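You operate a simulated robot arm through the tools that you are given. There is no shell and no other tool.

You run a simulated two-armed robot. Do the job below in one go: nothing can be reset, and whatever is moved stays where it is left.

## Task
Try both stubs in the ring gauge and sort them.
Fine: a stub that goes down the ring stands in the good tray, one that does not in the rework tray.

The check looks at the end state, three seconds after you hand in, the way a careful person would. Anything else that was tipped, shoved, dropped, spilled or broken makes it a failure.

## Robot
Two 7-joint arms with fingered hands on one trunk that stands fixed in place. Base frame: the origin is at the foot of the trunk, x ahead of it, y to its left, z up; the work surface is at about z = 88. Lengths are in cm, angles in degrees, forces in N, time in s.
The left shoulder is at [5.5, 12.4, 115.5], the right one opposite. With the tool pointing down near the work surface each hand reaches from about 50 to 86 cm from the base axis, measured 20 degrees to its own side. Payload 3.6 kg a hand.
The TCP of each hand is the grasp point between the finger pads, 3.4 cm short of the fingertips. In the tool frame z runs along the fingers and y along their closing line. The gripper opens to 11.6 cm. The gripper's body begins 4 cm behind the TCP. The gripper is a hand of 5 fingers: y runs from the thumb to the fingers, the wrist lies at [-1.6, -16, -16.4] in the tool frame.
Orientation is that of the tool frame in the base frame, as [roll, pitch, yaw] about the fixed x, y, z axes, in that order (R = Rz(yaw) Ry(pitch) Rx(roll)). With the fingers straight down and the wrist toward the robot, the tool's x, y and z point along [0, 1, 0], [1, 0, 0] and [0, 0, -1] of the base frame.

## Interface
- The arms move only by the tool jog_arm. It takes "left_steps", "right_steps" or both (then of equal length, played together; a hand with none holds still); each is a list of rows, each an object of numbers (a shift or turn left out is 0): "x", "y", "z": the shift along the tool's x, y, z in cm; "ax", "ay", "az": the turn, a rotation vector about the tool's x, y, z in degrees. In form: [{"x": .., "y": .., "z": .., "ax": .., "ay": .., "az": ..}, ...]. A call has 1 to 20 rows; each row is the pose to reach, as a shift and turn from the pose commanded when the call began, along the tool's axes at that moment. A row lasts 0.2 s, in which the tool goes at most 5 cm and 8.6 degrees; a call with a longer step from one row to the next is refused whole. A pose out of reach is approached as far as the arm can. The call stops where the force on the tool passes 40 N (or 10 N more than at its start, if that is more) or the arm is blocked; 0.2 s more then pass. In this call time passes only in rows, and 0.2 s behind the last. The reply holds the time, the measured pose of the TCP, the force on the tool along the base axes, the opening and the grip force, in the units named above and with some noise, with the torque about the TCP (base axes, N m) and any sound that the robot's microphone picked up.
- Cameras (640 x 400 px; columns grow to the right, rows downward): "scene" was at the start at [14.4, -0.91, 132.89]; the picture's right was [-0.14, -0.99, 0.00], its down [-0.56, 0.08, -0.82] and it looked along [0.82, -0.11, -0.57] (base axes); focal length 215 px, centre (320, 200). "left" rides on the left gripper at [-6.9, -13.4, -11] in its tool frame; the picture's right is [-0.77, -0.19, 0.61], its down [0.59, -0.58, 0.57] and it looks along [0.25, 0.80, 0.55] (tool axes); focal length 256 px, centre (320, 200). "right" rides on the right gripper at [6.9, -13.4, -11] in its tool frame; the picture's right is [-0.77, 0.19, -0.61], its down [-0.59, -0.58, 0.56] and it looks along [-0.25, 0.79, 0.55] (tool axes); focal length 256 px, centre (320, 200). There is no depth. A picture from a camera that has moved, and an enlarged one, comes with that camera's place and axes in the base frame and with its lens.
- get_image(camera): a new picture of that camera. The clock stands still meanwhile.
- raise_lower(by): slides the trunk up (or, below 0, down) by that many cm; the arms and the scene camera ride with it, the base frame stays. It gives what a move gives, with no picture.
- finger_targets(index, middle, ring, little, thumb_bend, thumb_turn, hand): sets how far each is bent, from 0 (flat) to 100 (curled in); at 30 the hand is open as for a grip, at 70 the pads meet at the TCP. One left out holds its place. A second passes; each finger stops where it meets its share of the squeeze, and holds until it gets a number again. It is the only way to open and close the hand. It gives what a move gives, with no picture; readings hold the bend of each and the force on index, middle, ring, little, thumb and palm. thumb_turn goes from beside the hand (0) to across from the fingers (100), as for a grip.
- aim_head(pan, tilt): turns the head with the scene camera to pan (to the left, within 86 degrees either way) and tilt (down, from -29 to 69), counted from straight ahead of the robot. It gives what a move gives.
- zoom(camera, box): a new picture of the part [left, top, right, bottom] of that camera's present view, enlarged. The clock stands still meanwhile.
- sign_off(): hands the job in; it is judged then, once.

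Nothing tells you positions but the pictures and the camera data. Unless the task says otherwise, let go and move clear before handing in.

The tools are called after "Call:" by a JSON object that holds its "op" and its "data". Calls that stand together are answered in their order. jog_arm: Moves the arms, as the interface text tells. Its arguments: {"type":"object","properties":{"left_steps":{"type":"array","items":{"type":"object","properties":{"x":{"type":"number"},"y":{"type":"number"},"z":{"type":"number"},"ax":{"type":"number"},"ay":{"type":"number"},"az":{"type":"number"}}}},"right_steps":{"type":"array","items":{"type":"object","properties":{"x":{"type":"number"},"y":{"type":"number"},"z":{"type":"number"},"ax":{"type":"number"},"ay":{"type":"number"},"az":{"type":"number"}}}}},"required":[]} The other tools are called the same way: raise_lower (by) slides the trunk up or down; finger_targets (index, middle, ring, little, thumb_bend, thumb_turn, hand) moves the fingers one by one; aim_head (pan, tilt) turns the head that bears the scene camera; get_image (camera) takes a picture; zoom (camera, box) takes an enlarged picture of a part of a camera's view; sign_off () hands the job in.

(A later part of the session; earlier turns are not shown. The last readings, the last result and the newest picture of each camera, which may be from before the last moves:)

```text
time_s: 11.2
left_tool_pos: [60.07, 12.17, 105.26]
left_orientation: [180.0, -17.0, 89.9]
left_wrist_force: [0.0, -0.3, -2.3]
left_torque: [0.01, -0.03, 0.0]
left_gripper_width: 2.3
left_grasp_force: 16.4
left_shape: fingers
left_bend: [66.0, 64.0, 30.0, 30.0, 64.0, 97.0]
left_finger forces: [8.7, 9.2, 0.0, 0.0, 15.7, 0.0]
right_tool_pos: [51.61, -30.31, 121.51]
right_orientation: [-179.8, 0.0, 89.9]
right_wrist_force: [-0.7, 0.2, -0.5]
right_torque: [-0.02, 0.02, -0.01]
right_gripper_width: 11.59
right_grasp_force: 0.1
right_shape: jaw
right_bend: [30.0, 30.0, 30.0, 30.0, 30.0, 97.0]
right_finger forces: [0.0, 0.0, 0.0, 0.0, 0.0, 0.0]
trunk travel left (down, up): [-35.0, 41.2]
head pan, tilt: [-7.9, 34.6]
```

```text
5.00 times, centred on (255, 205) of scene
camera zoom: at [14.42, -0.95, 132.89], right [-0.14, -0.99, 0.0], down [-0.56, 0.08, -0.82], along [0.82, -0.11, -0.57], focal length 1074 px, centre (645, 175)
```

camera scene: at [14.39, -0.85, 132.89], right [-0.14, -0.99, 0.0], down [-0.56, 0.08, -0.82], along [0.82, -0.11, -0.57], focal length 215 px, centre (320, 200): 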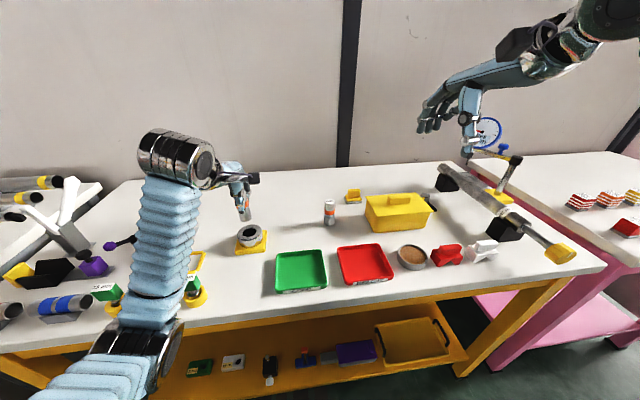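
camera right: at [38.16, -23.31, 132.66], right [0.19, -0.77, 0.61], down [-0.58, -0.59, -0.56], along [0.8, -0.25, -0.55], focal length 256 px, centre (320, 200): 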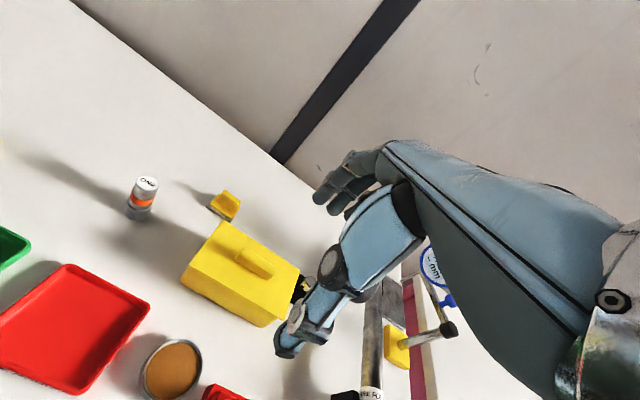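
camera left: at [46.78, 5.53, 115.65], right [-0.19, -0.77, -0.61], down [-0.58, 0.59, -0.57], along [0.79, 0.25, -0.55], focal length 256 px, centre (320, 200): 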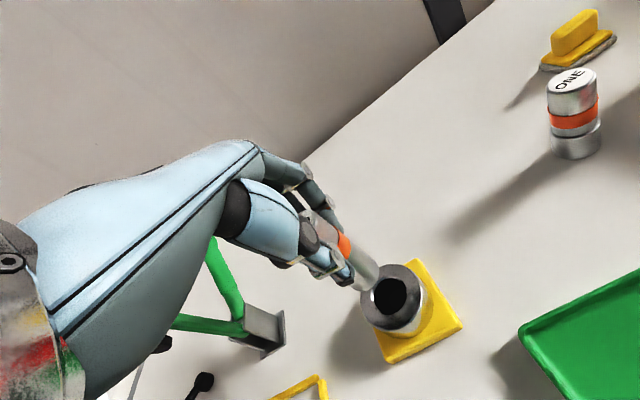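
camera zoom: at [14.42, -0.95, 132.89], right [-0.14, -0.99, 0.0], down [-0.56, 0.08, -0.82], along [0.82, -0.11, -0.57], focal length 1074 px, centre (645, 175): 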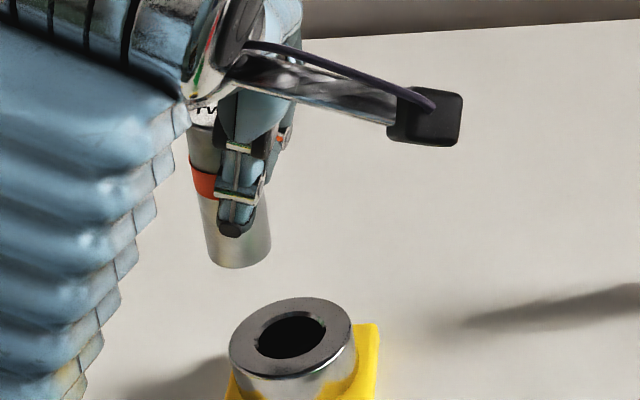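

I overcorrected by about 7°, so I'll rotate back by that much and check again.

Call:
{"op": "jog_arm", "data": {"left_steps": [{"ay": -7}]}}

Call:
{"op": "zoom", "data": {"camera": "left", "box": [290, 200, 410, 300]}}

Call:
{"op": "zoom", "data": {"camera": "scene", "box": [225, 175, 275, 235]}}

```text
time_s: 11.6
left_tool_pos: [60.16, 12.47, 105.18]
left_orientation: [-180.0, -9.9, 89.9]
left_wrist_force: [-0.8, 0.3, -1.7]
left_torque: [0.0, 0.02, -0.01]
left_gripper_width: 2.25
left_grasp_force: 16.7
left_shape: fingers
left_bend: [66.0, 64.0, 30.0, 30.0, 64.0, 97.0]
left_finger forces: [8.6, 9.2, 0.1, 0.0, 15.7, 0.0]
right_tool_pos: [51.59, -30.27, 121.6]
right_orientation: [-180.0, 0.0, 90.0]
right_wrist_force: [0.1, -0.3, -0.6]
right_torque: [0.03, -0.02, -0.02]
right_gripper_width: 11.6
right_grasp_force: 0.0
right_shape: jaw
right_bend: [30.0, 30.0, 30.0, 30.0, 30.0, 97.0]
right_finger forces: [0.0, 0.0, 0.0, 0.0, 0.0, 0.0]
trunk travel left (down, up): [-35.0, 41.2]
head pan, tilt: [-7.9, 34.6]
```

```text
4.00 times, centred on (350, 250) of left
camera zoom: at [46.73, 3.61, 114.92], right [-0.19, -0.65, -0.74], down [-0.58, 0.68, -0.45], along [0.8, 0.34, -0.5], focal length 1024 px, centre (200, 0)
```

zoom: 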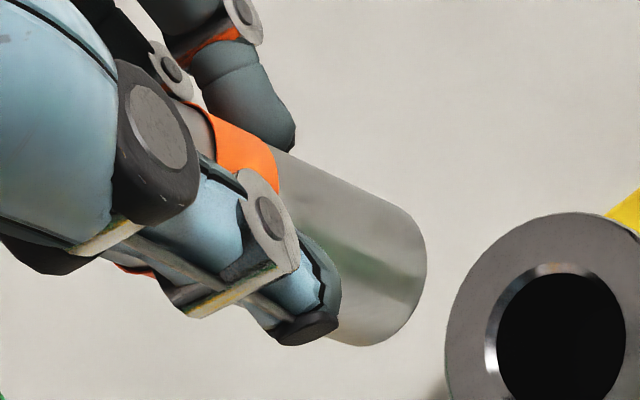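

```text
6.67 times, centred on (250, 205) of scene
camera zoom: at [14.41, -0.9, 132.89], right [-0.14, -0.99, 0.0], down [-0.56, 0.08, -0.82], along [0.82, -0.11, -0.57], focal length 1432 px, centre (787, 167)
```

zoom: 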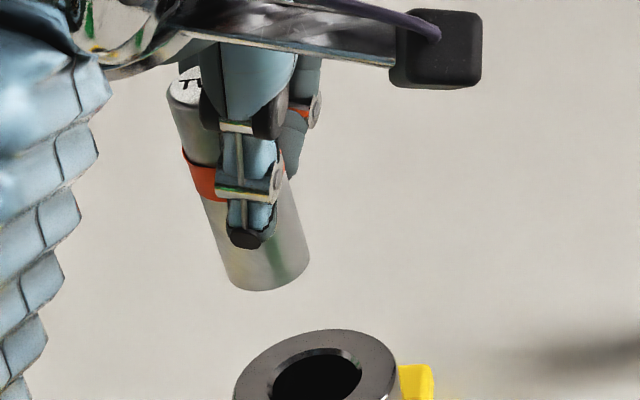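

The stub is upright within about 2°. I'll carry it back over the clear spot where it first stood and lower it close to the table.

Call:
{"op": "jog_arm", "data": {"left_steps": [{"x": -2.52, "y": 0.9, "z": -0.45}, {"x": -5.04, "y": 1.8, "z": -0.89}, {"x": -7.57, "y": 2.7, "z": -1.34}, {"x": -10.1, "y": 3.6, "z": -1.78}, {"x": -12.61, "y": 4.5, "z": -2.23}, {"x": -13.1, "y": 4.5, "z": 0.7}, {"x": -13.6, "y": 4.5, "z": 3.7}, {"x": -14.04, "y": 4.5, "z": 5.85}]}}

Call:
{"op": "zoom", "data": {"camera": "left", "box": [290, 200, 410, 300]}}

Call:
{"op": "zoom", "data": {"camera": "scene", "box": [265, 175, 325, 245]}}

Call:
{"op": "zoom", "data": {"camera": "right", "box": [0, 60, 180, 200]}}

```text
time_s: 13.4
left_tool_pos: [64.68, -0.55, 96.86]
left_orientation: [-180.0, -9.9, 90.0]
left_wrist_force: [0.6, -0.1, -1.8]
left_torque: [0.02, 0.01, -0.01]
left_gripper_width: 2.3
left_grasp_force: 17.3
left_shape: fingers
left_bend: [66.0, 64.0, 30.0, 30.0, 64.0, 97.0]
left_finger forces: [8.7, 9.3, 0.1, 0.0, 15.7, 0.0]
right_tool_pos: [51.51, -30.33, 121.57]
right_orientation: [-179.8, -0.1, 90.0]
right_wrist_force: [-0.1, 0.1, 0.2]
right_torque: [-0.01, -0.02, 0.04]
right_gripper_width: 11.61
right_grasp_force: 0.0
right_shape: jaw
right_bend: [30.0, 30.0, 30.0, 30.0, 30.0, 97.0]
right_finger forces: [0.0, 0.1, 0.0, 0.0, 0.1, 0.1]
trunk travel left (down, up): [-35.0, 41.2]
head pan, tilt: [-7.9, 34.6]
```

```text
4.00 times, centred on (350, 250) of left
camera zoom: at [51.25, -9.2, 106.67], right [-0.19, -0.65, -0.74], down [-0.58, 0.68, -0.45], along [0.8, 0.34, -0.5], focal length 1024 px, centre (200, 0)
```

zoom: 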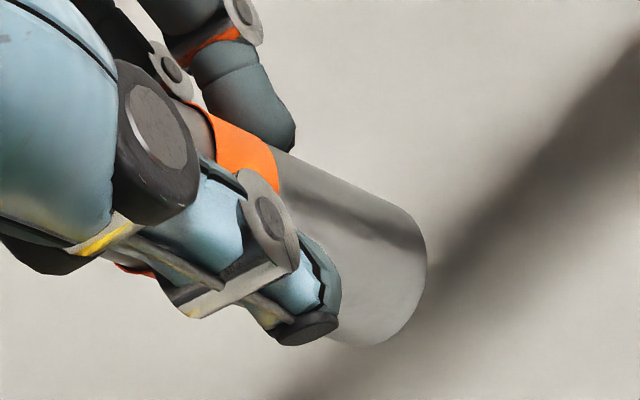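

```text
5.71 times, centred on (295, 210) of scene
camera zoom: at [14.44, -0.94, 132.89], right [-0.14, -0.99, 0.0], down [-0.56, 0.08, -0.82], along [0.82, -0.11, -0.57], focal length 1227 px, centre (463, 143)
```

zoom: 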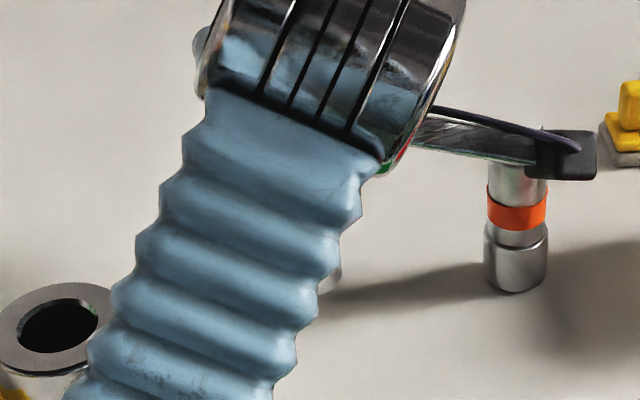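

```text
2.86 times, centred on (90, 130) of right
camera zoom: at [38.2, -23.42, 132.63], right [0.19, -0.77, 0.61], down [-0.58, -0.59, -0.56], along [0.79, -0.25, -0.55], focal length 731 px, centre (977, 400)
```

zoom: 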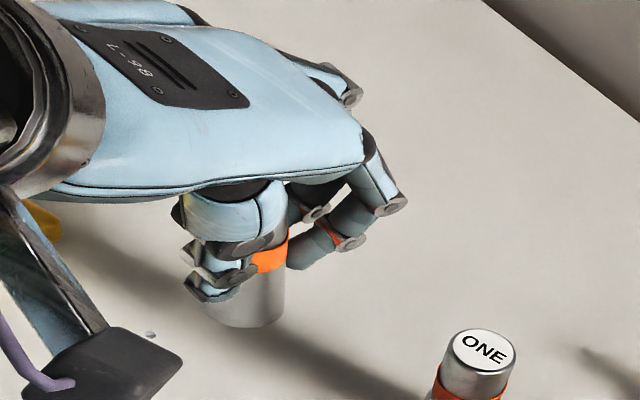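

Nearly down; I'll lower in small steps and watch for contact with the table.

Call:
{"op": "jog_arm", "data": {"left_steps": [{"x": -0.09, "z": 0.49}, {"x": -0.17, "z": 0.98}]}}

Call:
{"op": "zoom", "data": {"camera": "right", "box": [40, 120, 120, 180]}}

```text
time_s: 14.0
left_tool_pos: [64.67, -0.35, 95.99]
left_orientation: [-179.9, -10.0, 90.0]
left_wrist_force: [-0.4, -0.3, -1.3]
left_torque: [-0.01, -0.01, -0.03]
left_gripper_width: 2.28
left_grasp_force: 16.6
left_shape: fingers
left_bend: [66.0, 64.0, 30.0, 30.0, 64.0, 97.0]
left_finger forces: [8.6, 9.3, 0.1, 0.0, 15.7, 0.1]
right_tool_pos: [51.73, -30.27, 121.54]
right_orientation: [-180.0, 0.1, 89.9]
right_wrist_force: [0.4, -0.3, -0.6]
right_torque: [-0.01, 0.01, 0.02]
right_gripper_width: 11.58
right_grasp_force: 0.1
right_shape: jaw
right_bend: [30.0, 30.0, 30.0, 30.0, 30.0, 97.0]
right_finger forces: [0.0, 0.0, 0.0, 0.1, 0.0, 0.0]
trunk travel left (down, up): [-35.0, 41.2]
head pan, tilt: [-7.9, 34.6]
```

```text
6.67 times, centred on (80, 150) of right
camera zoom: at [38.18, -23.44, 132.63], right [0.19, -0.77, 0.61], down [-0.58, -0.59, -0.56], along [0.79, -0.25, -0.55], focal length 1707 px, centre (1920, 533)
```

zoom: 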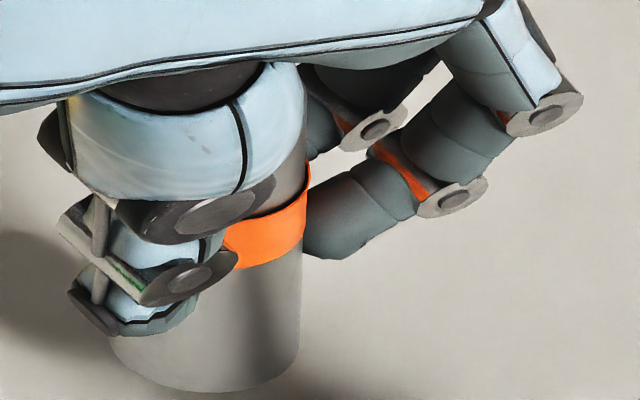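

No contact yet, and the stub is nearly vertical. I'll continue down in finer steps.

Call:
{"op": "jog_arm", "data": {"left_steps": [{"x": -0.04, "z": 0.2}, {"x": -0.07, "z": 0.4}]}}

Call:
{"op": "zoom", "data": {"camera": "right", "box": [40, 120, 120, 180]}}

```text
time_s: 14.6
left_tool_pos: [64.64, -0.59, 95.51]
left_orientation: [-179.9, -10.0, 90.0]
left_wrist_force: [-0.2, 0.3, -1.0]
left_torque: [0.0, -0.01, -0.04]
left_gripper_width: 2.27
left_grasp_force: 17.3
left_shape: fingers
left_bend: [66.0, 64.0, 30.0, 30.0, 64.0, 97.0]
left_finger forces: [8.7, 9.2, 0.0, 0.1, 15.7, 0.0]
right_tool_pos: [51.64, -30.22, 121.55]
right_orientation: [-179.9, 0.0, 90.1]
right_wrist_force: [0.8, -0.2, 0.1]
right_torque: [0.0, -0.02, 0.01]
right_gripper_width: 11.6
right_grasp_force: 0.1
right_shape: jaw
right_bend: [30.0, 30.0, 30.0, 30.0, 30.0, 97.0]
right_finger forces: [0.0, 0.0, 0.1, 0.0, 0.0, 0.1]
trunk travel left (down, up): [-35.0, 41.2]
head pan, tilt: [-7.9, 34.6]
```

```text
6.67 times, centred on (80, 150) of right
camera zoom: at [38.19, -23.44, 132.63], right [0.19, -0.77, 0.61], down [-0.58, -0.59, -0.56], along [0.79, -0.25, -0.55], focal length 1707 px, centre (1920, 533)
```

zoom: 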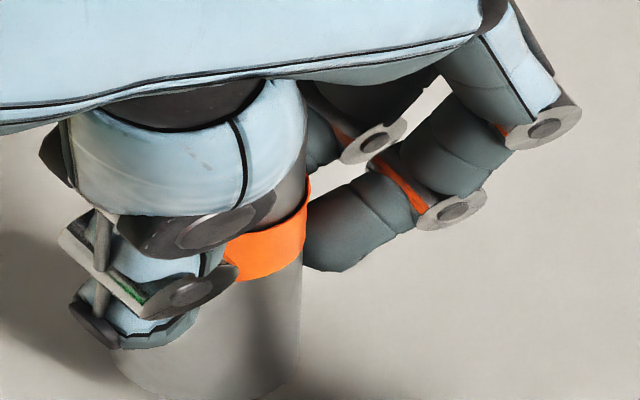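

Still free. I'll continue in small increments.

Call:
{"op": "jog_arm", "data": {"left_steps": [{"x": -0.02, "z": 0.1}, {"x": -0.04, "z": 0.2}]}}

Call:
{"op": "zoom", "data": {"camera": "right", "box": [40, 130, 120, 190]}}

```text
time_s: 15.2
left_tool_pos: [64.69, -0.48, 95.34]
left_orientation: [-179.9, -9.9, 90.1]
left_wrist_force: [0.6, -0.4, -1.2]
left_torque: [-0.02, 0.0, 0.01]
left_gripper_width: 2.27
left_grasp_force: 17.0
left_shape: fingers
left_bend: [66.0, 64.0, 30.0, 30.0, 64.0, 97.0]
left_finger forces: [8.6, 9.4, 0.0, 0.0, 15.6, 0.0]
right_tool_pos: [51.72, -30.41, 121.6]
right_orientation: [-179.9, 0.0, 90.1]
right_wrist_force: [-0.1, 0.2, 0.4]
right_torque: [-0.01, 0.03, -0.01]
right_gripper_width: 11.57
right_grasp_force: 0.2
right_shape: jaw
right_bend: [30.0, 30.0, 30.0, 30.0, 30.0, 97.0]
right_finger forces: [0.0, 0.0, 0.1, 0.1, 0.1, 0.0]
trunk travel left (down, up): [-35.0, 41.2]
head pan, tilt: [-7.9, 34.6]
```

```text
6.67 times, centred on (80, 160) of right
camera zoom: at [38.19, -23.44, 132.63], right [0.19, -0.77, 0.61], down [-0.58, -0.59, -0.56], along [0.79, -0.25, -0.55], focal length 1707 px, centre (1920, 467)
```

zoom: 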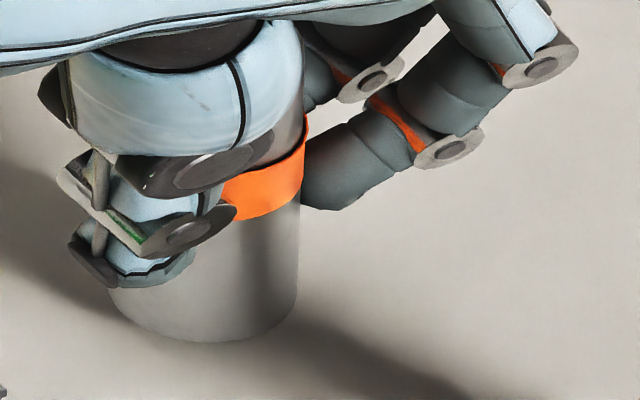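

The bottom is about 3 mm off the table by my estimate. I'll continue gently.

Call:
{"op": "jog_arm", "data": {"left_steps": [{"x": -0.02, "z": 0.1}, {"x": -0.04, "z": 0.2}]}}

```text
time_s: 15.8
left_tool_pos: [64.62, -0.6, 95.12]
left_orientation: [180.0, -10.1, 90.0]
left_wrist_force: [-1.1, -0.1, -1.4]
left_torque: [0.01, 0.01, -0.02]
left_gripper_width: 2.28
left_grasp_force: 17.0
left_shape: fingers
left_bend: [66.0, 64.0, 30.0, 30.0, 64.0, 97.0]
left_finger forces: [8.8, 9.3, 0.0, 0.1, 15.7, 0.0]
right_tool_pos: [51.69, -30.32, 121.59]
right_orientation: [-179.9, 0.0, 90.0]
right_wrist_force: [-0.9, -0.2, -0.4]
right_torque: [0.0, 0.0, 0.0]
right_gripper_width: 11.58
right_grasp_force: 0.0
right_shape: jaw
right_bend: [30.0, 30.0, 30.0, 30.0, 30.0, 97.0]
right_finger forces: [0.1, 0.1, 0.0, 0.1, 0.0, 0.0]
trunk travel left (down, up): [-35.0, 41.2]
head pan, tilt: [-7.9, 34.6]
```

Call:
{"op": "jog_arm", "data": {"left_steps": [{"x": -0.02, "z": 0.1}, {"x": -0.03, "z": 0.15}]}}

Call:
{"op": "zoom", "data": {"camera": "right", "box": [40, 130, 120, 190]}}

```text
time_s: 16.4
left_tool_pos: [64.73, -0.48, 95.03]
left_orientation: [180.0, -10.0, 89.9]
left_wrist_force: [0.3, 0.4, -1.8]
left_torque: [-0.01, -0.01, 0.01]
left_gripper_width: 2.28
left_grasp_force: 16.9
left_shape: fingers
left_bend: [66.0, 64.0, 30.0, 30.0, 64.0, 97.0]
left_finger forces: [8.7, 9.3, 0.0, 0.0, 15.9, 0.0]
right_tool_pos: [51.61, -30.38, 121.59]
right_orientation: [-179.9, 0.0, 90.1]
right_wrist_force: [-0.4, 0.1, -0.2]
right_torque: [0.01, 0.0, -0.01]
right_gripper_width: 11.62
right_grasp_force: 0.0
right_shape: jaw
right_bend: [30.0, 30.0, 30.0, 30.0, 30.0, 97.0]
right_finger forces: [0.0, 0.0, 0.0, 0.0, 0.0, 0.0]
trunk travel left (down, up): [-35.0, 41.2]
head pan, tilt: [-7.9, 34.6]
```

```text
6.67 times, centred on (80, 160) of right
camera zoom: at [38.18, -23.44, 132.63], right [0.19, -0.77, 0.61], down [-0.58, -0.59, -0.57], along [0.79, -0.25, -0.55], focal length 1707 px, centre (1920, 467)
```

zoom: 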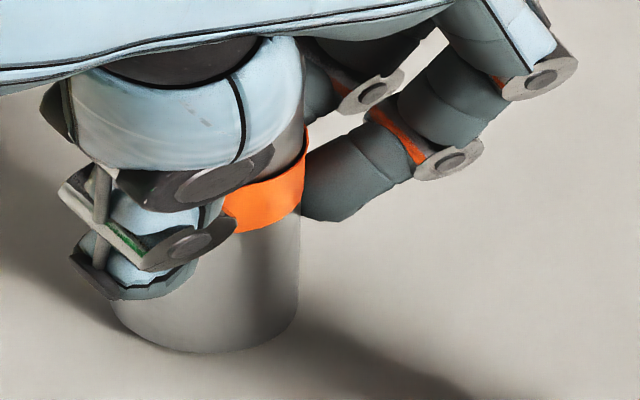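

Call:
{"op": "jog_arm", "data": {"left_steps": [{"x": -0.02, "z": 0.1}, {"x": -0.035, "z": 0.2}]}}

```text
time_s: 17.0
left_tool_pos: [64.56, -0.7, 94.86]
left_orientation: [-180.0, -10.1, 89.9]
left_wrist_force: [1.0, -0.2, 0.2]
left_torque: [0.02, -0.01, -0.01]
left_gripper_width: 2.28
left_grasp_force: 16.8
left_shape: fingers
left_bend: [66.0, 64.0, 30.0, 30.0, 64.0, 97.0]
left_finger forces: [8.7, 9.5, 0.0, 0.0, 15.6, 0.0]
right_tool_pos: [51.73, -30.5, 121.55]
right_orientation: [179.9, -0.1, 89.9]
right_wrist_force: [0.5, -0.2, 0.2]
right_torque: [0.0, -0.02, -0.01]
right_gripper_width: 11.59
right_grasp_force: 0.0
right_shape: jaw
right_bend: [30.0, 30.0, 30.0, 30.0, 30.0, 97.0]
right_finger forces: [0.0, 0.1, 0.1, 0.1, 0.0, 0.1]
trunk travel left (down, up): [-35.0, 41.2]
head pan, tilt: [-7.9, 34.6]
```

The force has turned from about -1.5 to +0.2 N, so the stub is touching the table. I'll open the digits a little at a time so it settles upright.

Call:
{"op": "finger_targets", "data": {"hand": "left", "index": 57, "middle": 57, "thumb_bend": 57}}

Call:
{"op": "zoom", "data": {"camera": "right", "box": [40, 130, 120, 190]}}

Call:
{"op": "zoom", "data": {"camera": "left", "box": [290, 200, 410, 300]}}

```text
time_s: 18.0
left_tool_pos: [64.64, -0.59, 94.77]
left_orientation: [179.9, -10.0, 90.0]
left_wrist_force: [-0.6, 0.4, -0.2]
left_torque: [0.0, -0.01, 0.0]
left_gripper_width: 4.15
left_grasp_force: 0.1
left_shape: fingers
left_bend: [56.0, 56.0, 30.0, 30.0, 56.0, 97.0]
left_finger forces: [0.0, 0.0, 0.0, 0.1, 0.0, 0.0]
right_tool_pos: [51.58, -30.3, 121.53]
right_orientation: [-180.0, 0.0, 90.0]
right_wrist_force: [-0.1, -0.1, 0.7]
right_torque: [0.02, 0.0, -0.02]
right_gripper_width: 11.55
right_grasp_force: 0.2
right_shape: jaw
right_bend: [30.0, 30.0, 30.0, 30.0, 30.0, 97.0]
right_finger forces: [0.0, 0.0, 0.0, 0.0, 0.0, 0.0]
trunk travel left (down, up): [-35.0, 41.2]
head pan, tilt: [-7.9, 34.6]
```

```text
6.67 times, centred on (80, 160) of right
camera zoom: at [38.17, -23.44, 132.63], right [0.19, -0.77, 0.61], down [-0.58, -0.59, -0.57], along [0.79, -0.25, -0.55], focal length 1707 px, centre (1920, 467)
```

zoom: 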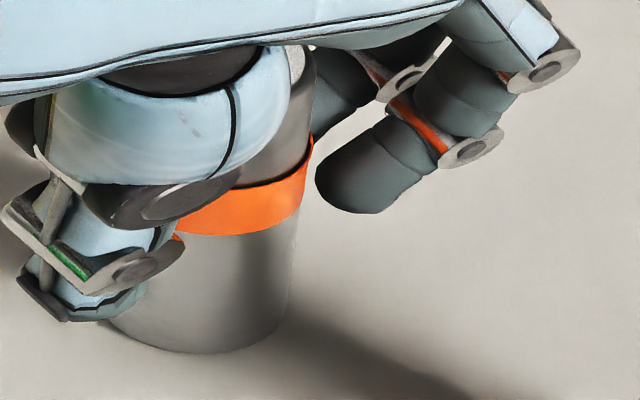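

```text
4.00 times, centred on (350, 250) of left
camera zoom: at [51.22, -9.26, 104.49], right [-0.19, -0.65, -0.74], down [-0.58, 0.68, -0.45], along [0.8, 0.34, -0.5], focal length 1024 px, centre (200, 0)
```

zoom: 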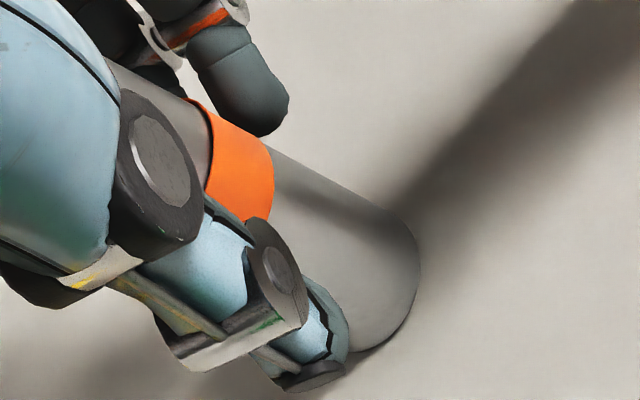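

TWO stands upright and free. I'll open wider, level the hand, and then check the position for a fresh grip.

Call:
{"op": "finger_targets", "data": {"hand": "left", "index": 40, "middle": 40, "thumb_bend": 40}}

Call:
{"op": "jog_arm", "data": {"left_steps": [{"x": 0.17, "z": -0.98}, {"x": 0.17, "z": -0.98, "ay": -5}, {"x": 0.17, "z": -0.98, "ay": -10}]}}

Call:
{"op": "zoom", "data": {"camera": "left", "box": [270, 180, 410, 300]}}

Call:
{"op": "zoom", "data": {"camera": "right", "box": [30, 110, 130, 190]}}

Call:
{"op": "zoom", "data": {"camera": "scene", "box": [265, 175, 325, 245]}}

```text
time_s: 19.0
left_tool_pos: [64.65, -0.67, 94.75]
left_orientation: [-179.9, -10.0, 89.9]
left_wrist_force: [0.3, -0.1, -0.3]
left_torque: [-0.01, 0.01, 0.02]
left_gripper_width: 8.83
left_grasp_force: 0.1
left_shape: fingers
left_bend: [40.0, 40.0, 30.0, 30.0, 40.0, 97.0]
left_finger forces: [0.0, 0.0, 0.0, 0.0, 0.1, 0.0]
right_tool_pos: [51.59, -30.38, 121.73]
right_orientation: [-179.9, 0.0, 90.0]
right_wrist_force: [0.8, -0.3, 0.1]
right_torque: [-0.01, 0.02, 0.0]
right_gripper_width: 11.6
right_grasp_force: 0.1
right_shape: jaw
right_bend: [30.0, 30.0, 30.0, 30.0, 30.0, 97.0]
right_finger forces: [0.0, 0.0, 0.0, 0.0, 0.0, 0.1]
trunk travel left (down, up): [-35.0, 41.2]
head pan, tilt: [-7.9, 34.6]
```

```text
time_s: 19.8
left_tool_pos: [64.7, -0.61, 95.76]
left_orientation: [180.0, 0.0, 90.0]
left_wrist_force: [0.0, 0.0, -0.3]
left_torque: [0.01, 0.0, 0.01]
left_gripper_width: 8.84
left_grasp_force: 0.1
left_shape: fingers
left_bend: [40.0, 40.0, 30.0, 30.0, 40.0, 97.0]
left_finger forces: [0.0, 0.1, 0.0, 0.1, 0.0, 0.0]
right_tool_pos: [51.7, -30.33, 121.64]
right_orientation: [180.0, 0.0, 90.1]
right_wrist_force: [0.2, 0.1, -0.6]
right_torque: [0.0, -0.02, -0.01]
right_gripper_width: 11.6
right_grasp_force: 0.0
right_shape: jaw
right_bend: [30.0, 30.0, 30.0, 30.0, 30.0, 97.0]
right_finger forces: [0.0, 0.1, 0.1, 0.1, 0.1, 0.1]
trunk travel left (down, up): [-35.0, 41.2]
head pan, tilt: [-7.9, 34.6]
```

```text
3.33 times, centred on (340, 240) of left
camera zoom: at [51.21, -7.43, 106.88], right [-0.19, -0.77, -0.61], down [-0.58, 0.59, -0.57], along [0.8, 0.25, -0.55], focal length 853 px, centre (253, 67)
```

zoom: 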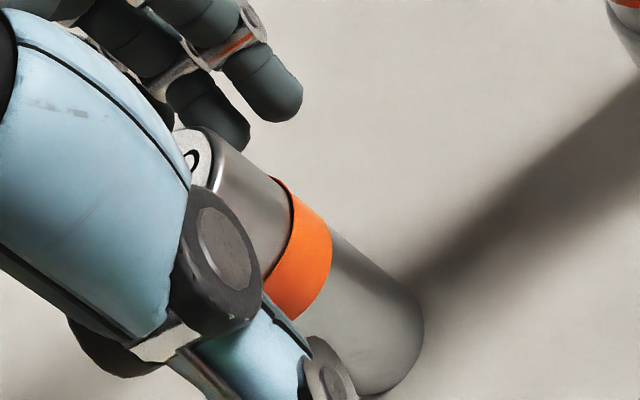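

```text
5.00 times, centred on (80, 150) of right
camera zoom: at [38.17, -23.42, 132.64], right [0.19, -0.77, 0.61], down [-0.58, -0.59, -0.57], along [0.79, -0.25, -0.55], focal length 1280 px, centre (1520, 450)
```

zoom: 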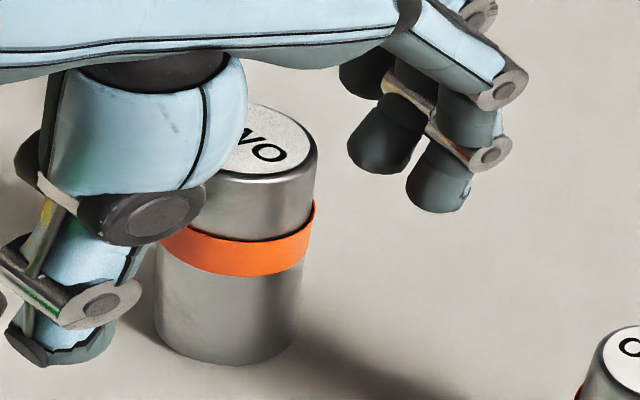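

```text
5.71 times, centred on (295, 210) of scene
camera zoom: at [14.41, -0.94, 132.89], right [-0.14, -0.99, 0.0], down [-0.56, 0.08, -0.82], along [0.82, -0.11, -0.57], focal length 1227 px, centre (463, 143)
```

zoom: 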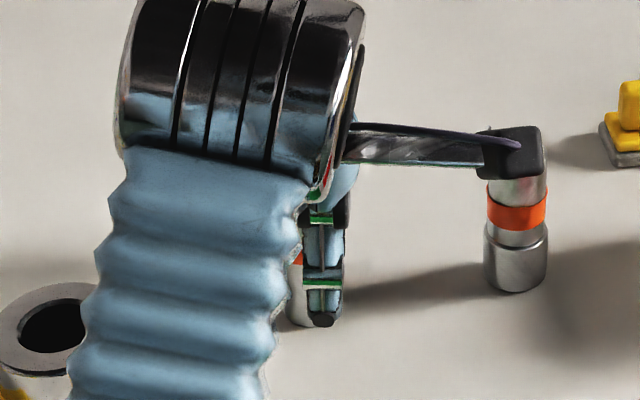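

The stub now stands at about (64.75, 0.3). I'll shift the hand +y to centre on it and check before closing.

Call:
{"op": "jog_arm", "data": {"left_steps": [{"x": 0.45, "z": 0}, {"x": 0.9, "z": 0.15}]}}

Call:
{"op": "zoom", "data": {"camera": "scene", "box": [280, 195, 320, 245]}}

Call:
{"op": "zoom", "data": {"camera": "right", "box": [30, 110, 130, 190]}}

```text
time_s: 20.4
left_tool_pos: [64.78, 0.44, 95.72]
left_orientation: [-180.0, 0.0, 89.9]
left_wrist_force: [0.1, 0.2, 0.2]
left_torque: [-0.01, 0.02, 0.0]
left_gripper_width: 8.85
left_grasp_force: 0.0
left_shape: fingers
left_bend: [40.0, 40.0, 30.0, 30.0, 40.0, 97.0]
left_finger forces: [0.0, 0.0, 0.0, 0.0, 0.0, 0.1]
right_tool_pos: [51.7, -30.3, 121.63]
right_orientation: [180.0, -0.1, 90.0]
right_wrist_force: [-0.6, 0.4, -0.6]
right_torque: [-0.01, -0.01, 0.02]
right_gripper_width: 11.61
right_grasp_force: 0.0
right_shape: jaw
right_bend: [30.0, 30.0, 30.0, 30.0, 30.0, 97.0]
right_finger forces: [0.0, 0.1, 0.1, 0.1, 0.1, 0.1]
trunk travel left (down, up): [-35.0, 41.2]
head pan, tilt: [-7.9, 34.6]
```

```text
8.00 times, centred on (300, 220) of scene
camera zoom: at [14.42, -0.95, 132.89], right [-0.14, -0.99, 0.0], down [-0.56, 0.08, -0.82], along [0.82, -0.11, -0.57], focal length 1718 px, centre (480, 40)
```

zoom: 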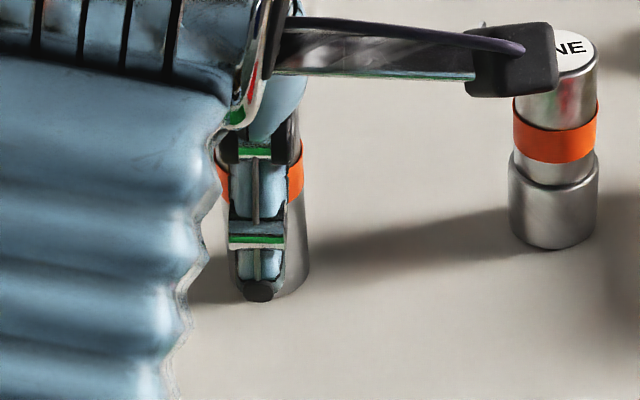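

```text
5.00 times, centred on (80, 150) of right
camera zoom: at [38.17, -23.43, 132.63], right [0.19, -0.77, 0.61], down [-0.58, -0.59, -0.57], along [0.79, -0.25, -0.55], focal length 1280 px, centre (1520, 450)
```

zoom: 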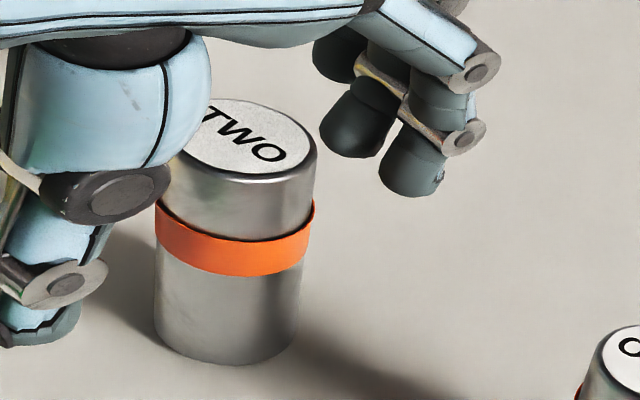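

The hand is centred on the stub now. I'll close the grip.

Call:
{"op": "finger_targets", "data": {"hand": "left", "index": 75, "middle": 75, "thumb_bend": 75}}

Call:
{"op": "jog_arm", "data": {"left_steps": [{"z": -0.5}, {"z": -1.5}, {"z": -3}, {"z": -5}, {"z": -7}, {"z": -9}]}}

Call:
{"op": "zoom", "data": {"camera": "scene", "box": [270, 155, 330, 225]}}

Call:
{"op": "zoom", "data": {"camera": "right", "box": [20, 70, 140, 160]}}

```text
time_s: 21.4
left_tool_pos: [64.61, 0.3, 95.7]
left_orientation: [180.0, 0.0, 90.0]
left_wrist_force: [0.4, 0.2, 0.3]
left_torque: [0.01, 0.02, -0.01]
left_gripper_width: 2.5
left_grasp_force: 25.1
left_shape: fingers
left_bend: [63.0, 64.0, 30.0, 30.0, 64.0, 96.0]
left_finger forces: [13.4, 11.2, 0.1, 0.0, 25.0, 0.1]
right_tool_pos: [51.58, -30.3, 121.63]
right_orientation: [-180.0, -0.1, 89.9]
right_wrist_force: [0.8, -0.2, -0.2]
right_torque: [0.01, 0.0, -0.04]
right_gripper_width: 11.58
right_grasp_force: 0.1
right_shape: jaw
right_bend: [30.0, 30.0, 30.0, 30.0, 30.0, 97.0]
right_finger forces: [0.0, 0.0, 0.0, 0.0, 0.1, 0.0]
trunk travel left (down, up): [-35.0, 41.2]
head pan, tilt: [-7.9, 34.6]
```

```text
time_s: 22.8
left_tool_pos: [64.66, 0.36, 104.68]
left_orientation: [-180.0, 0.1, 89.9]
left_wrist_force: [0.5, -0.2, -0.9]
left_torque: [0.04, 0.0, 0.04]
left_gripper_width: 2.51
left_grasp_force: 24.4
left_shape: fingers
left_bend: [63.0, 64.0, 30.0, 30.0, 64.0, 96.0]
left_finger forces: [13.6, 11.0, 0.0, 0.0, 24.7, 0.0]
right_tool_pos: [51.71, -30.32, 121.49]
right_orientation: [-179.9, 0.0, 90.0]
right_wrist_force: [0.4, 0.3, 0.0]
right_torque: [0.01, 0.0, -0.02]
right_gripper_width: 11.59
right_grasp_force: 0.1
right_shape: jaw
right_bend: [30.0, 30.0, 30.0, 30.0, 30.0, 97.0]
right_finger forces: [0.0, 0.0, 0.0, 0.0, 0.1, 0.0]
trunk travel left (down, up): [-35.0, 41.2]
head pan, tilt: [-7.9, 34.6]
```

```text
5.71 times, centred on (300, 190) of scene
camera zoom: at [14.42, -0.97, 132.89], right [-0.14, -0.99, 0.0], down [-0.56, 0.08, -0.82], along [0.82, -0.11, -0.57], focal length 1227 px, centre (434, 257)
```

zoom: 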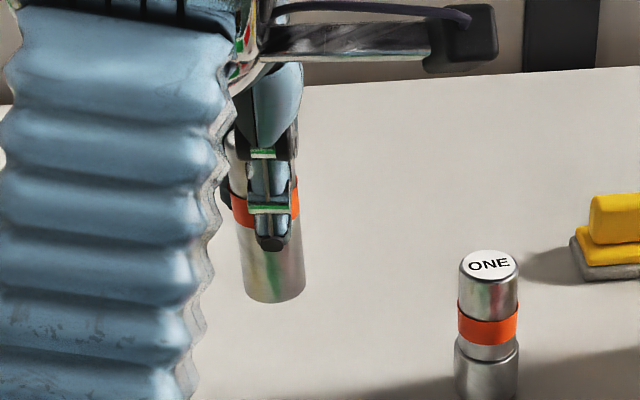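

```text
4.44 times, centred on (80, 115) of right
camera zoom: at [38.17, -23.46, 132.63], right [0.19, -0.77, 0.61], down [-0.58, -0.59, -0.57], along [0.79, -0.25, -0.55], focal length 1138 px, centre (1387, 578)
```

zoom: 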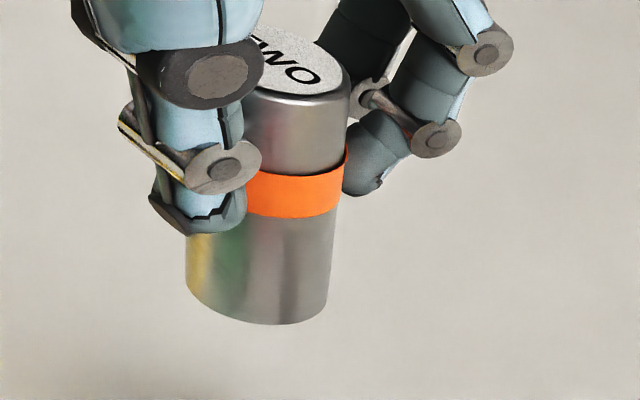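

Firm grip at 25 N and upright. I'll carry it back over the ring and stop about 1 cm above the rim for a careful alignment check.

Call:
{"op": "jog_arm", "data": {"left_steps": [{"x": 2.4, "y": -0.9}, {"x": 4.8, "y": -1.8}, {"x": 7.2, "y": -2.7}, {"x": 9.6, "y": -3.6}, {"x": 12.1, "y": -4.5}, {"x": 12.1, "y": -4.5, "z": 2}, {"x": 12.1, "y": -4.5, "z": 3.8}]}}

Call:
{"op": "zoom", "data": {"camera": "left", "box": [320, 230, 424, 330]}}

Call:
{"op": "zoom", "data": {"camera": "scene", "box": [228, 205, 276, 255]}}

```text
time_s: 24.4
left_tool_pos: [60.19, 12.5, 100.86]
left_orientation: [180.0, 0.0, 90.0]
left_wrist_force: [-0.3, 0.1, -0.9]
left_torque: [0.04, 0.03, 0.01]
left_gripper_width: 2.55
left_grasp_force: 24.4
left_shape: fingers
left_bend: [63.0, 64.0, 30.0, 30.0, 64.0, 96.0]
left_finger forces: [13.6, 11.0, 0.1, 0.0, 24.4, 0.0]
right_tool_pos: [51.56, -30.3, 121.61]
right_orientation: [179.9, 0.0, 90.0]
right_wrist_force: [-0.2, 0.6, -0.1]
right_torque: [0.0, 0.04, 0.01]
right_gripper_width: 11.58
right_grasp_force: 0.1
right_shape: jaw
right_bend: [30.0, 30.0, 30.0, 30.0, 30.0, 97.0]
right_finger forces: [0.1, 0.0, 0.0, 0.0, 0.0, 0.0]
trunk travel left (down, up): [-35.0, 41.2]
head pan, tilt: [-7.9, 34.6]
```

```text
4.00 times, centred on (372, 280) of left
camera zoom: at [46.75, 5.64, 111.94], right [-0.19, -0.77, -0.61], down [-0.58, 0.59, -0.57], along [0.8, 0.25, -0.55], focal length 1024 px, centre (112, -120)
```

zoom: 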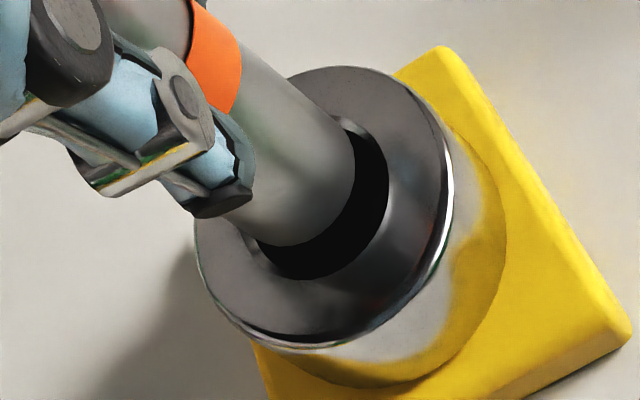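

```text
8.00 times, centred on (252, 230) of scene
camera zoom: at [14.41, -0.89, 132.89], right [-0.14, -0.99, 0.0], down [-0.56, 0.08, -0.82], along [0.82, -0.11, -0.57], focal length 1718 px, centre (864, -40)
```

zoom: 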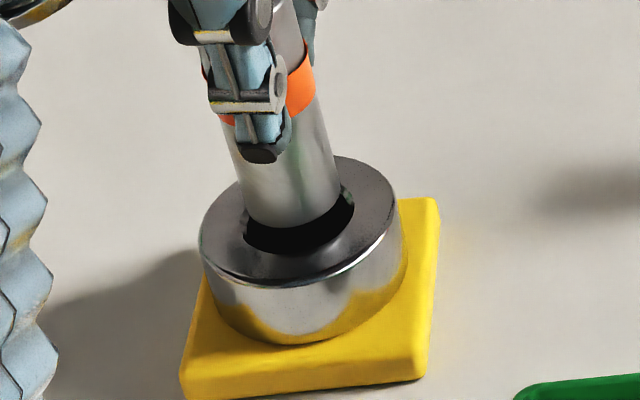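

Estimates agree within about 2 mm but the rim height is uncertain. I'll go 5 mm lower so the comparison depends less on height.

Call:
{"op": "jog_arm", "data": {"left_steps": [{"z": 0.3}, {"z": 0.6}]}}

Call:
{"op": "zoom", "data": {"camera": "left", "box": [330, 240, 410, 305]}}

Call:
{"op": "zoom", "data": {"camera": "scene", "box": [232, 216, 268, 246]}}

```text
time_s: 25.0
left_tool_pos: [60.26, 12.53, 100.21]
left_orientation: [179.9, -0.1, 90.0]
left_wrist_force: [-0.8, -0.3, -0.3]
left_torque: [-0.01, 0.03, 0.0]
left_gripper_width: 2.48
left_grasp_force: 24.7
left_shape: fingers
left_bend: [63.0, 64.0, 30.0, 30.0, 64.0, 96.0]
left_finger forces: [13.6, 10.9, 0.0, 0.0, 24.4, 0.0]
right_tool_pos: [51.62, -30.35, 121.57]
right_orientation: [-180.0, 0.0, 90.0]
right_wrist_force: [0.4, 1.0, 0.7]
right_torque: [0.0, 0.02, -0.02]
right_gripper_width: 11.6
right_grasp_force: 0.2
right_shape: jaw
right_bend: [30.0, 30.0, 30.0, 30.0, 30.0, 97.0]
right_finger forces: [0.0, 0.0, 0.0, 0.1, 0.0, 0.1]
trunk travel left (down, up): [-35.0, 41.2]
head pan, tilt: [-7.9, 34.6]
```

```text
6.15 times, centred on (370, 272) of left
camera zoom: at [46.78, 5.59, 111.33], right [-0.19, -0.77, -0.61], down [-0.58, 0.59, -0.56], along [0.8, 0.25, -0.55], focal length 1575 px, centre (12, -246)
```

zoom: 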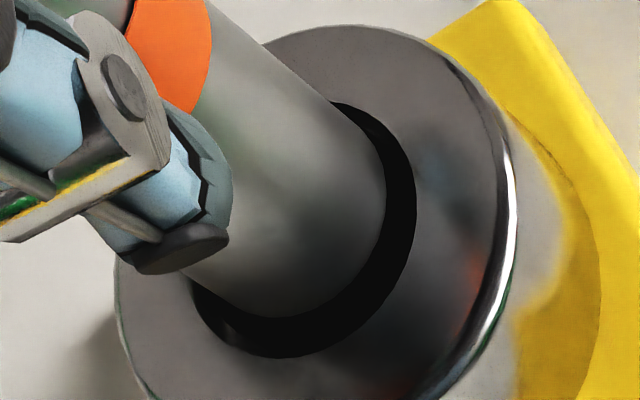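

```text
13.33 times, centred on (250, 231) of scene
camera zoom: at [14.42, -0.93, 132.89], right [-0.14, -0.99, 0.0], down [-0.56, 0.08, -0.82], along [0.82, -0.11, -0.57], focal length 2863 px, centre (1253, -213)
```

zoom: 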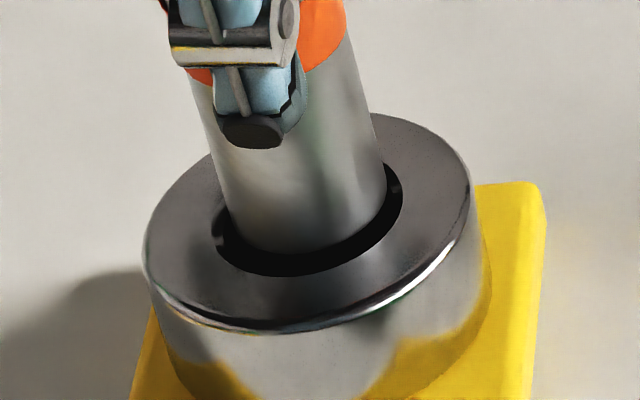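

At this height both views agree on a small correction of about +1.5 mm in x and +0.8 mm in y. I'll apply it and lower in fine steps, reading the force.

Call:
{"op": "jog_arm", "data": {"left_steps": [{"x": 0.08, "y": 0.15, "z": 0}, {"x": 0.08, "y": 0.15, "z": 0.2}, {"x": 0.08, "y": 0.15, "z": 0.35}]}}

Call:
{"op": "zoom", "data": {"camera": "left", "box": [330, 240, 410, 305]}}

Call:
{"op": "zoom", "data": {"camera": "scene", "box": [232, 216, 268, 246]}}

```text
time_s: 25.8
left_tool_pos: [60.26, 12.59, 99.98]
left_orientation: [179.9, 0.0, 90.0]
left_wrist_force: [-2.4, 0.0, -0.4]
left_torque: [0.02, 0.1, -0.02]
left_gripper_width: 2.49
left_grasp_force: 25.0
left_shape: fingers
left_bend: [63.0, 64.0, 30.0, 30.0, 64.0, 96.0]
left_finger forces: [13.2, 10.9, 0.1, 0.0, 25.4, 0.0]
right_tool_pos: [51.74, -30.28, 121.53]
right_orientation: [180.0, -0.1, 89.9]
right_wrist_force: [-1.2, -0.5, -0.2]
right_torque: [0.02, 0.01, 0.02]
right_gripper_width: 11.6
right_grasp_force: 0.0
right_shape: jaw
right_bend: [30.0, 30.0, 30.0, 30.0, 30.0, 97.0]
right_finger forces: [0.0, 0.0, 0.0, 0.0, 0.0, 0.0]
trunk travel left (down, up): [-35.0, 41.2]
head pan, tilt: [-7.9, 34.6]
```

```text
6.15 times, centred on (370, 272) of left
camera zoom: at [46.89, 5.65, 110.99], right [-0.19, -0.77, -0.61], down [-0.58, 0.59, -0.56], along [0.8, 0.25, -0.55], focal length 1575 px, centre (12, -246)
```

zoom: 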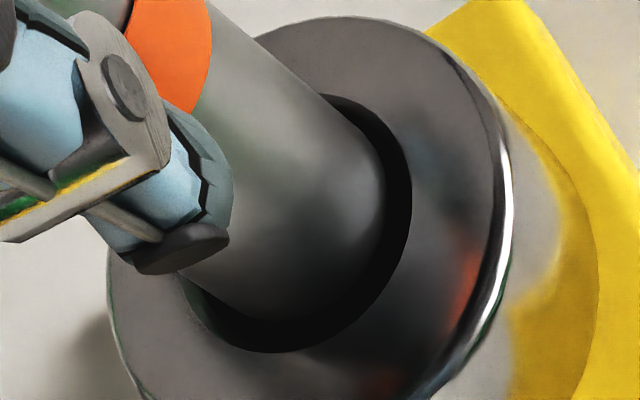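

```text
13.33 times, centred on (250, 231) of scene
camera zoom: at [14.37, -0.92, 132.89], right [-0.14, -0.99, 0.0], down [-0.56, 0.08, -0.82], along [0.82, -0.11, -0.57], focal length 2863 px, centre (1253, -213)
```

zoom: 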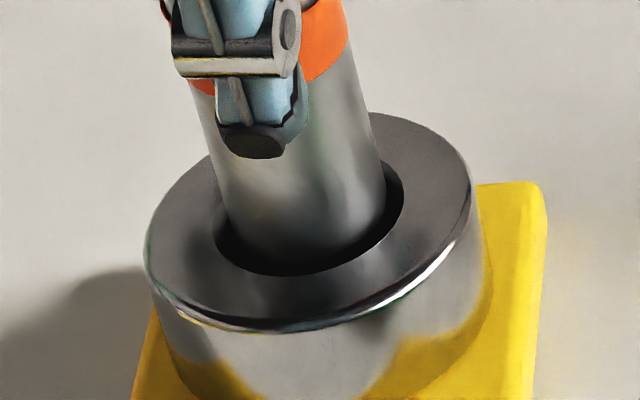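

I feel a light push in -x (2.4 N), so the stub is already in the chamfer touching the far side. I'll ease back in x and keep lowering in small steps.

Call:
{"op": "jog_arm", "data": {"left_steps": [{"y": -0.15, "z": 0}, {"y": -0.15, "z": 0.15}]}}

```text
time_s: 26.4
left_tool_pos: [60.05, 12.48, 99.77]
left_orientation: [179.9, 0.0, 90.0]
left_wrist_force: [1.1, -0.1, -0.3]
left_torque: [-0.01, -0.01, 0.02]
left_gripper_width: 2.5
left_grasp_force: 24.9
left_shape: fingers
left_bend: [63.0, 64.0, 30.0, 30.0, 64.0, 96.0]
left_finger forces: [13.6, 11.4, 0.0, 0.0, 24.6, 0.1]
right_tool_pos: [51.55, -30.38, 121.62]
right_orientation: [180.0, 0.0, 90.0]
right_wrist_force: [-0.6, 0.1, 0.9]
right_torque: [-0.03, 0.01, -0.05]
right_gripper_width: 11.57
right_grasp_force: 0.1
right_shape: jaw
right_bend: [30.0, 30.0, 30.0, 30.0, 30.0, 97.0]
right_finger forces: [0.0, 0.0, 0.0, 0.0, 0.0, 0.0]
trunk travel left (down, up): [-35.0, 41.2]
head pan, tilt: [-7.9, 34.6]
```

The forces are back to near zero. I'll continue down.

Call:
{"op": "jog_arm", "data": {"left_steps": [{"z": 0.15}, {"z": 0.3}]}}

```text
time_s: 27.0
left_tool_pos: [60.21, 12.63, 99.49]
left_orientation: [180.0, 0.0, 90.0]
left_wrist_force: [0.5, -0.5, -1.2]
left_torque: [0.03, 0.04, 0.0]
left_gripper_width: 2.5
left_grasp_force: 24.9
left_shape: fingers
left_bend: [63.0, 64.0, 30.0, 30.0, 64.0, 96.0]
left_finger forces: [13.6, 11.3, 0.1, 0.0, 24.6, 0.0]
right_tool_pos: [51.69, -30.29, 121.72]
right_orientation: [-179.9, -0.1, 89.9]
right_wrist_force: [-0.1, -0.6, 0.2]
right_torque: [0.0, 0.01, 0.01]
right_gripper_width: 11.58
right_grasp_force: 0.0
right_shape: jaw
right_bend: [30.0, 30.0, 30.0, 30.0, 30.0, 97.0]
right_finger forces: [0.0, 0.0, 0.0, 0.0, 0.1, 0.1]
trunk travel left (down, up): [-35.0, 41.2]
head pan, tilt: [-7.9, 34.6]
```

Call:
{"op": "jog_arm", "data": {"left_steps": [{"z": 0.15}, {"z": 0.3}]}}

Call:
{"op": "zoom", "data": {"camera": "left", "box": [330, 240, 410, 305]}}

Call:
{"op": "zoom", "data": {"camera": "scene", "box": [232, 210, 268, 240]}}

```text
time_s: 27.6
left_tool_pos: [60.18, 12.58, 99.15]
left_orientation: [-180.0, 0.1, 90.0]
left_wrist_force: [1.0, 0.9, -0.7]
left_torque: [0.02, -0.02, -0.01]
left_gripper_width: 2.48
left_grasp_force: 24.8
left_shape: fingers
left_bend: [63.0, 64.0, 30.0, 30.0, 64.0, 96.0]
left_finger forces: [13.6, 11.3, 0.0, 0.0, 24.6, 0.0]
right_tool_pos: [51.5, -30.21, 121.57]
right_orientation: [180.0, -0.1, 90.2]
right_wrist_force: [-0.3, 0.1, -0.5]
right_torque: [-0.03, 0.01, 0.03]
right_gripper_width: 11.6
right_grasp_force: 0.1
right_shape: jaw
right_bend: [30.0, 30.0, 30.0, 30.0, 30.0, 97.0]
right_finger forces: [0.0, 0.1, 0.0, 0.0, 0.0, 0.0]
trunk travel left (down, up): [-35.0, 41.2]
head pan, tilt: [-7.9, 34.6]
```

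```text
6.15 times, centred on (370, 272) of left
camera zoom: at [46.81, 5.66, 110.21], right [-0.19, -0.77, -0.61], down [-0.58, 0.59, -0.57], along [0.8, 0.25, -0.55], focal length 1575 px, centre (12, -246)
```

zoom: 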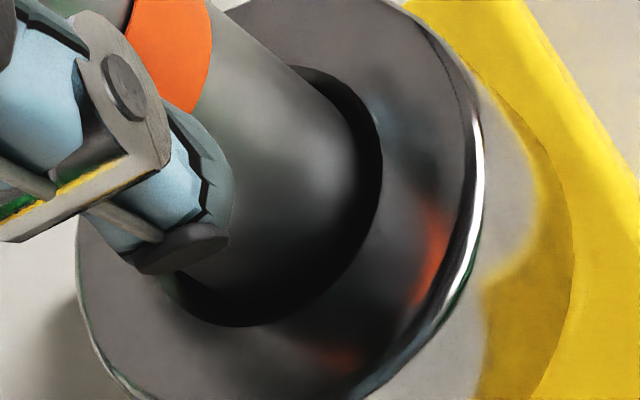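

```text
13.33 times, centred on (250, 225) of scene
camera zoom: at [14.42, -0.93, 132.89], right [-0.14, -0.99, 0.0], down [-0.56, 0.08, -0.82], along [0.82, -0.11, -0.57], focal length 2863 px, centre (1253, -133)
```

zoom: 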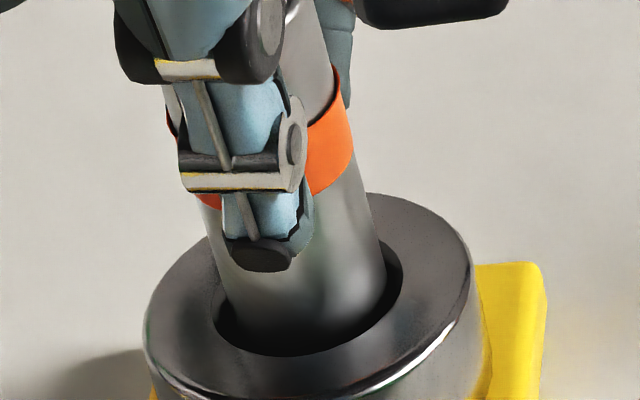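

TWO is sliding into the bore without resistance. I'll take it deeper.

Call:
{"op": "jog_arm", "data": {"left_steps": [{"z": 0.2}, {"z": 0.4}, {"z": 0.6}]}}

```text
time_s: 28.4
left_tool_pos: [60.1, 12.53, 98.55]
left_orientation: [-179.9, 0.0, 90.0]
left_wrist_force: [-0.4, 0.1, -1.9]
left_torque: [0.0, -0.01, 0.02]
left_gripper_width: 2.48
left_grasp_force: 24.4
left_shape: fingers
left_bend: [63.0, 64.0, 30.0, 30.0, 64.0, 96.0]
left_finger forces: [13.5, 11.3, 0.0, 0.1, 24.5, 0.1]
right_tool_pos: [51.65, -30.37, 121.53]
right_orientation: [-180.0, 0.0, 90.0]
right_wrist_force: [0.8, 0.2, 0.2]
right_torque: [0.01, 0.0, 0.01]
right_gripper_width: 11.58
right_grasp_force: 0.1
right_shape: jaw
right_bend: [30.0, 30.0, 30.0, 30.0, 30.0, 97.0]
right_finger forces: [0.1, 0.0, 0.1, 0.0, 0.1, 0.0]
trunk travel left (down, up): [-35.0, 41.2]
head pan, tilt: [-7.9, 34.6]
```

Call:
{"op": "jog_arm", "data": {"left_steps": [{"z": 0.2}, {"z": 0.4}, {"z": 0.6}]}}

Call:
{"op": "zoom", "data": {"camera": "left", "box": [310, 220, 420, 320]}}

Call:
{"op": "zoom", "data": {"camera": "scene", "box": [226, 200, 274, 245]}}

```text
time_s: 29.2
left_tool_pos: [60.22, 12.46, 97.94]
left_orientation: [180.0, 0.0, 89.9]
left_wrist_force: [0.2, 0.1, -1.1]
left_torque: [0.02, 0.0, -0.01]
left_gripper_width: 2.5
left_grasp_force: 24.2
left_shape: fingers
left_bend: [63.0, 64.0, 30.0, 30.0, 64.0, 96.0]
left_finger forces: [13.6, 11.3, 0.0, 0.0, 24.6, 0.0]
right_tool_pos: [51.61, -30.42, 121.6]
right_orientation: [-179.9, -0.1, 90.0]
right_wrist_force: [-0.2, -0.5, -0.4]
right_torque: [0.01, 0.02, -0.03]
right_gripper_width: 11.58
right_grasp_force: 0.1
right_shape: jaw
right_bend: [30.0, 30.0, 30.0, 30.0, 30.0, 97.0]
right_finger forces: [0.0, 0.0, 0.1, 0.0, 0.0, 0.0]
trunk travel left (down, up): [-35.0, 41.2]
head pan, tilt: [-7.9, 34.6]
```

```text
4.00 times, centred on (365, 270) of left
camera zoom: at [46.76, 5.64, 109.03], right [-0.19, -0.77, -0.61], down [-0.58, 0.59, -0.57], along [0.8, 0.25, -0.55], focal length 1024 px, centre (140, -80)
```

zoom: 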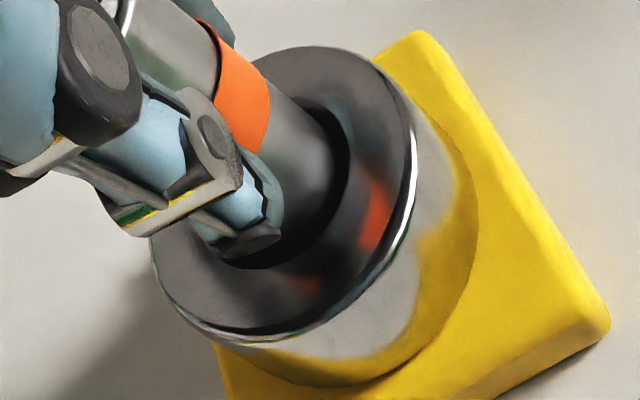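

```text
8.89 times, centred on (250, 222) of scene
camera zoom: at [14.42, -0.93, 132.89], right [-0.14, -0.99, 0.0], down [-0.56, 0.08, -0.82], along [0.82, -0.11, -0.57], focal length 1909 px, centre (942, 0)
```

zoom: 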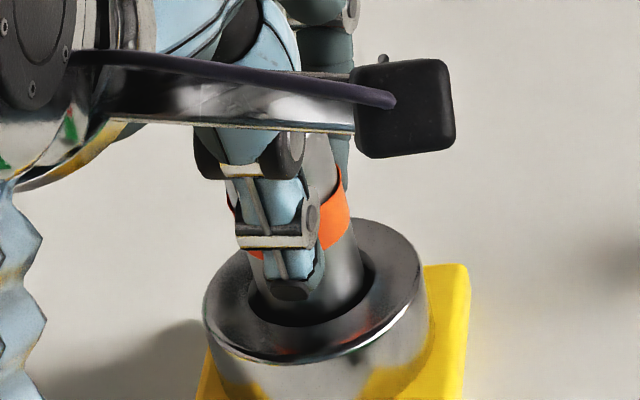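

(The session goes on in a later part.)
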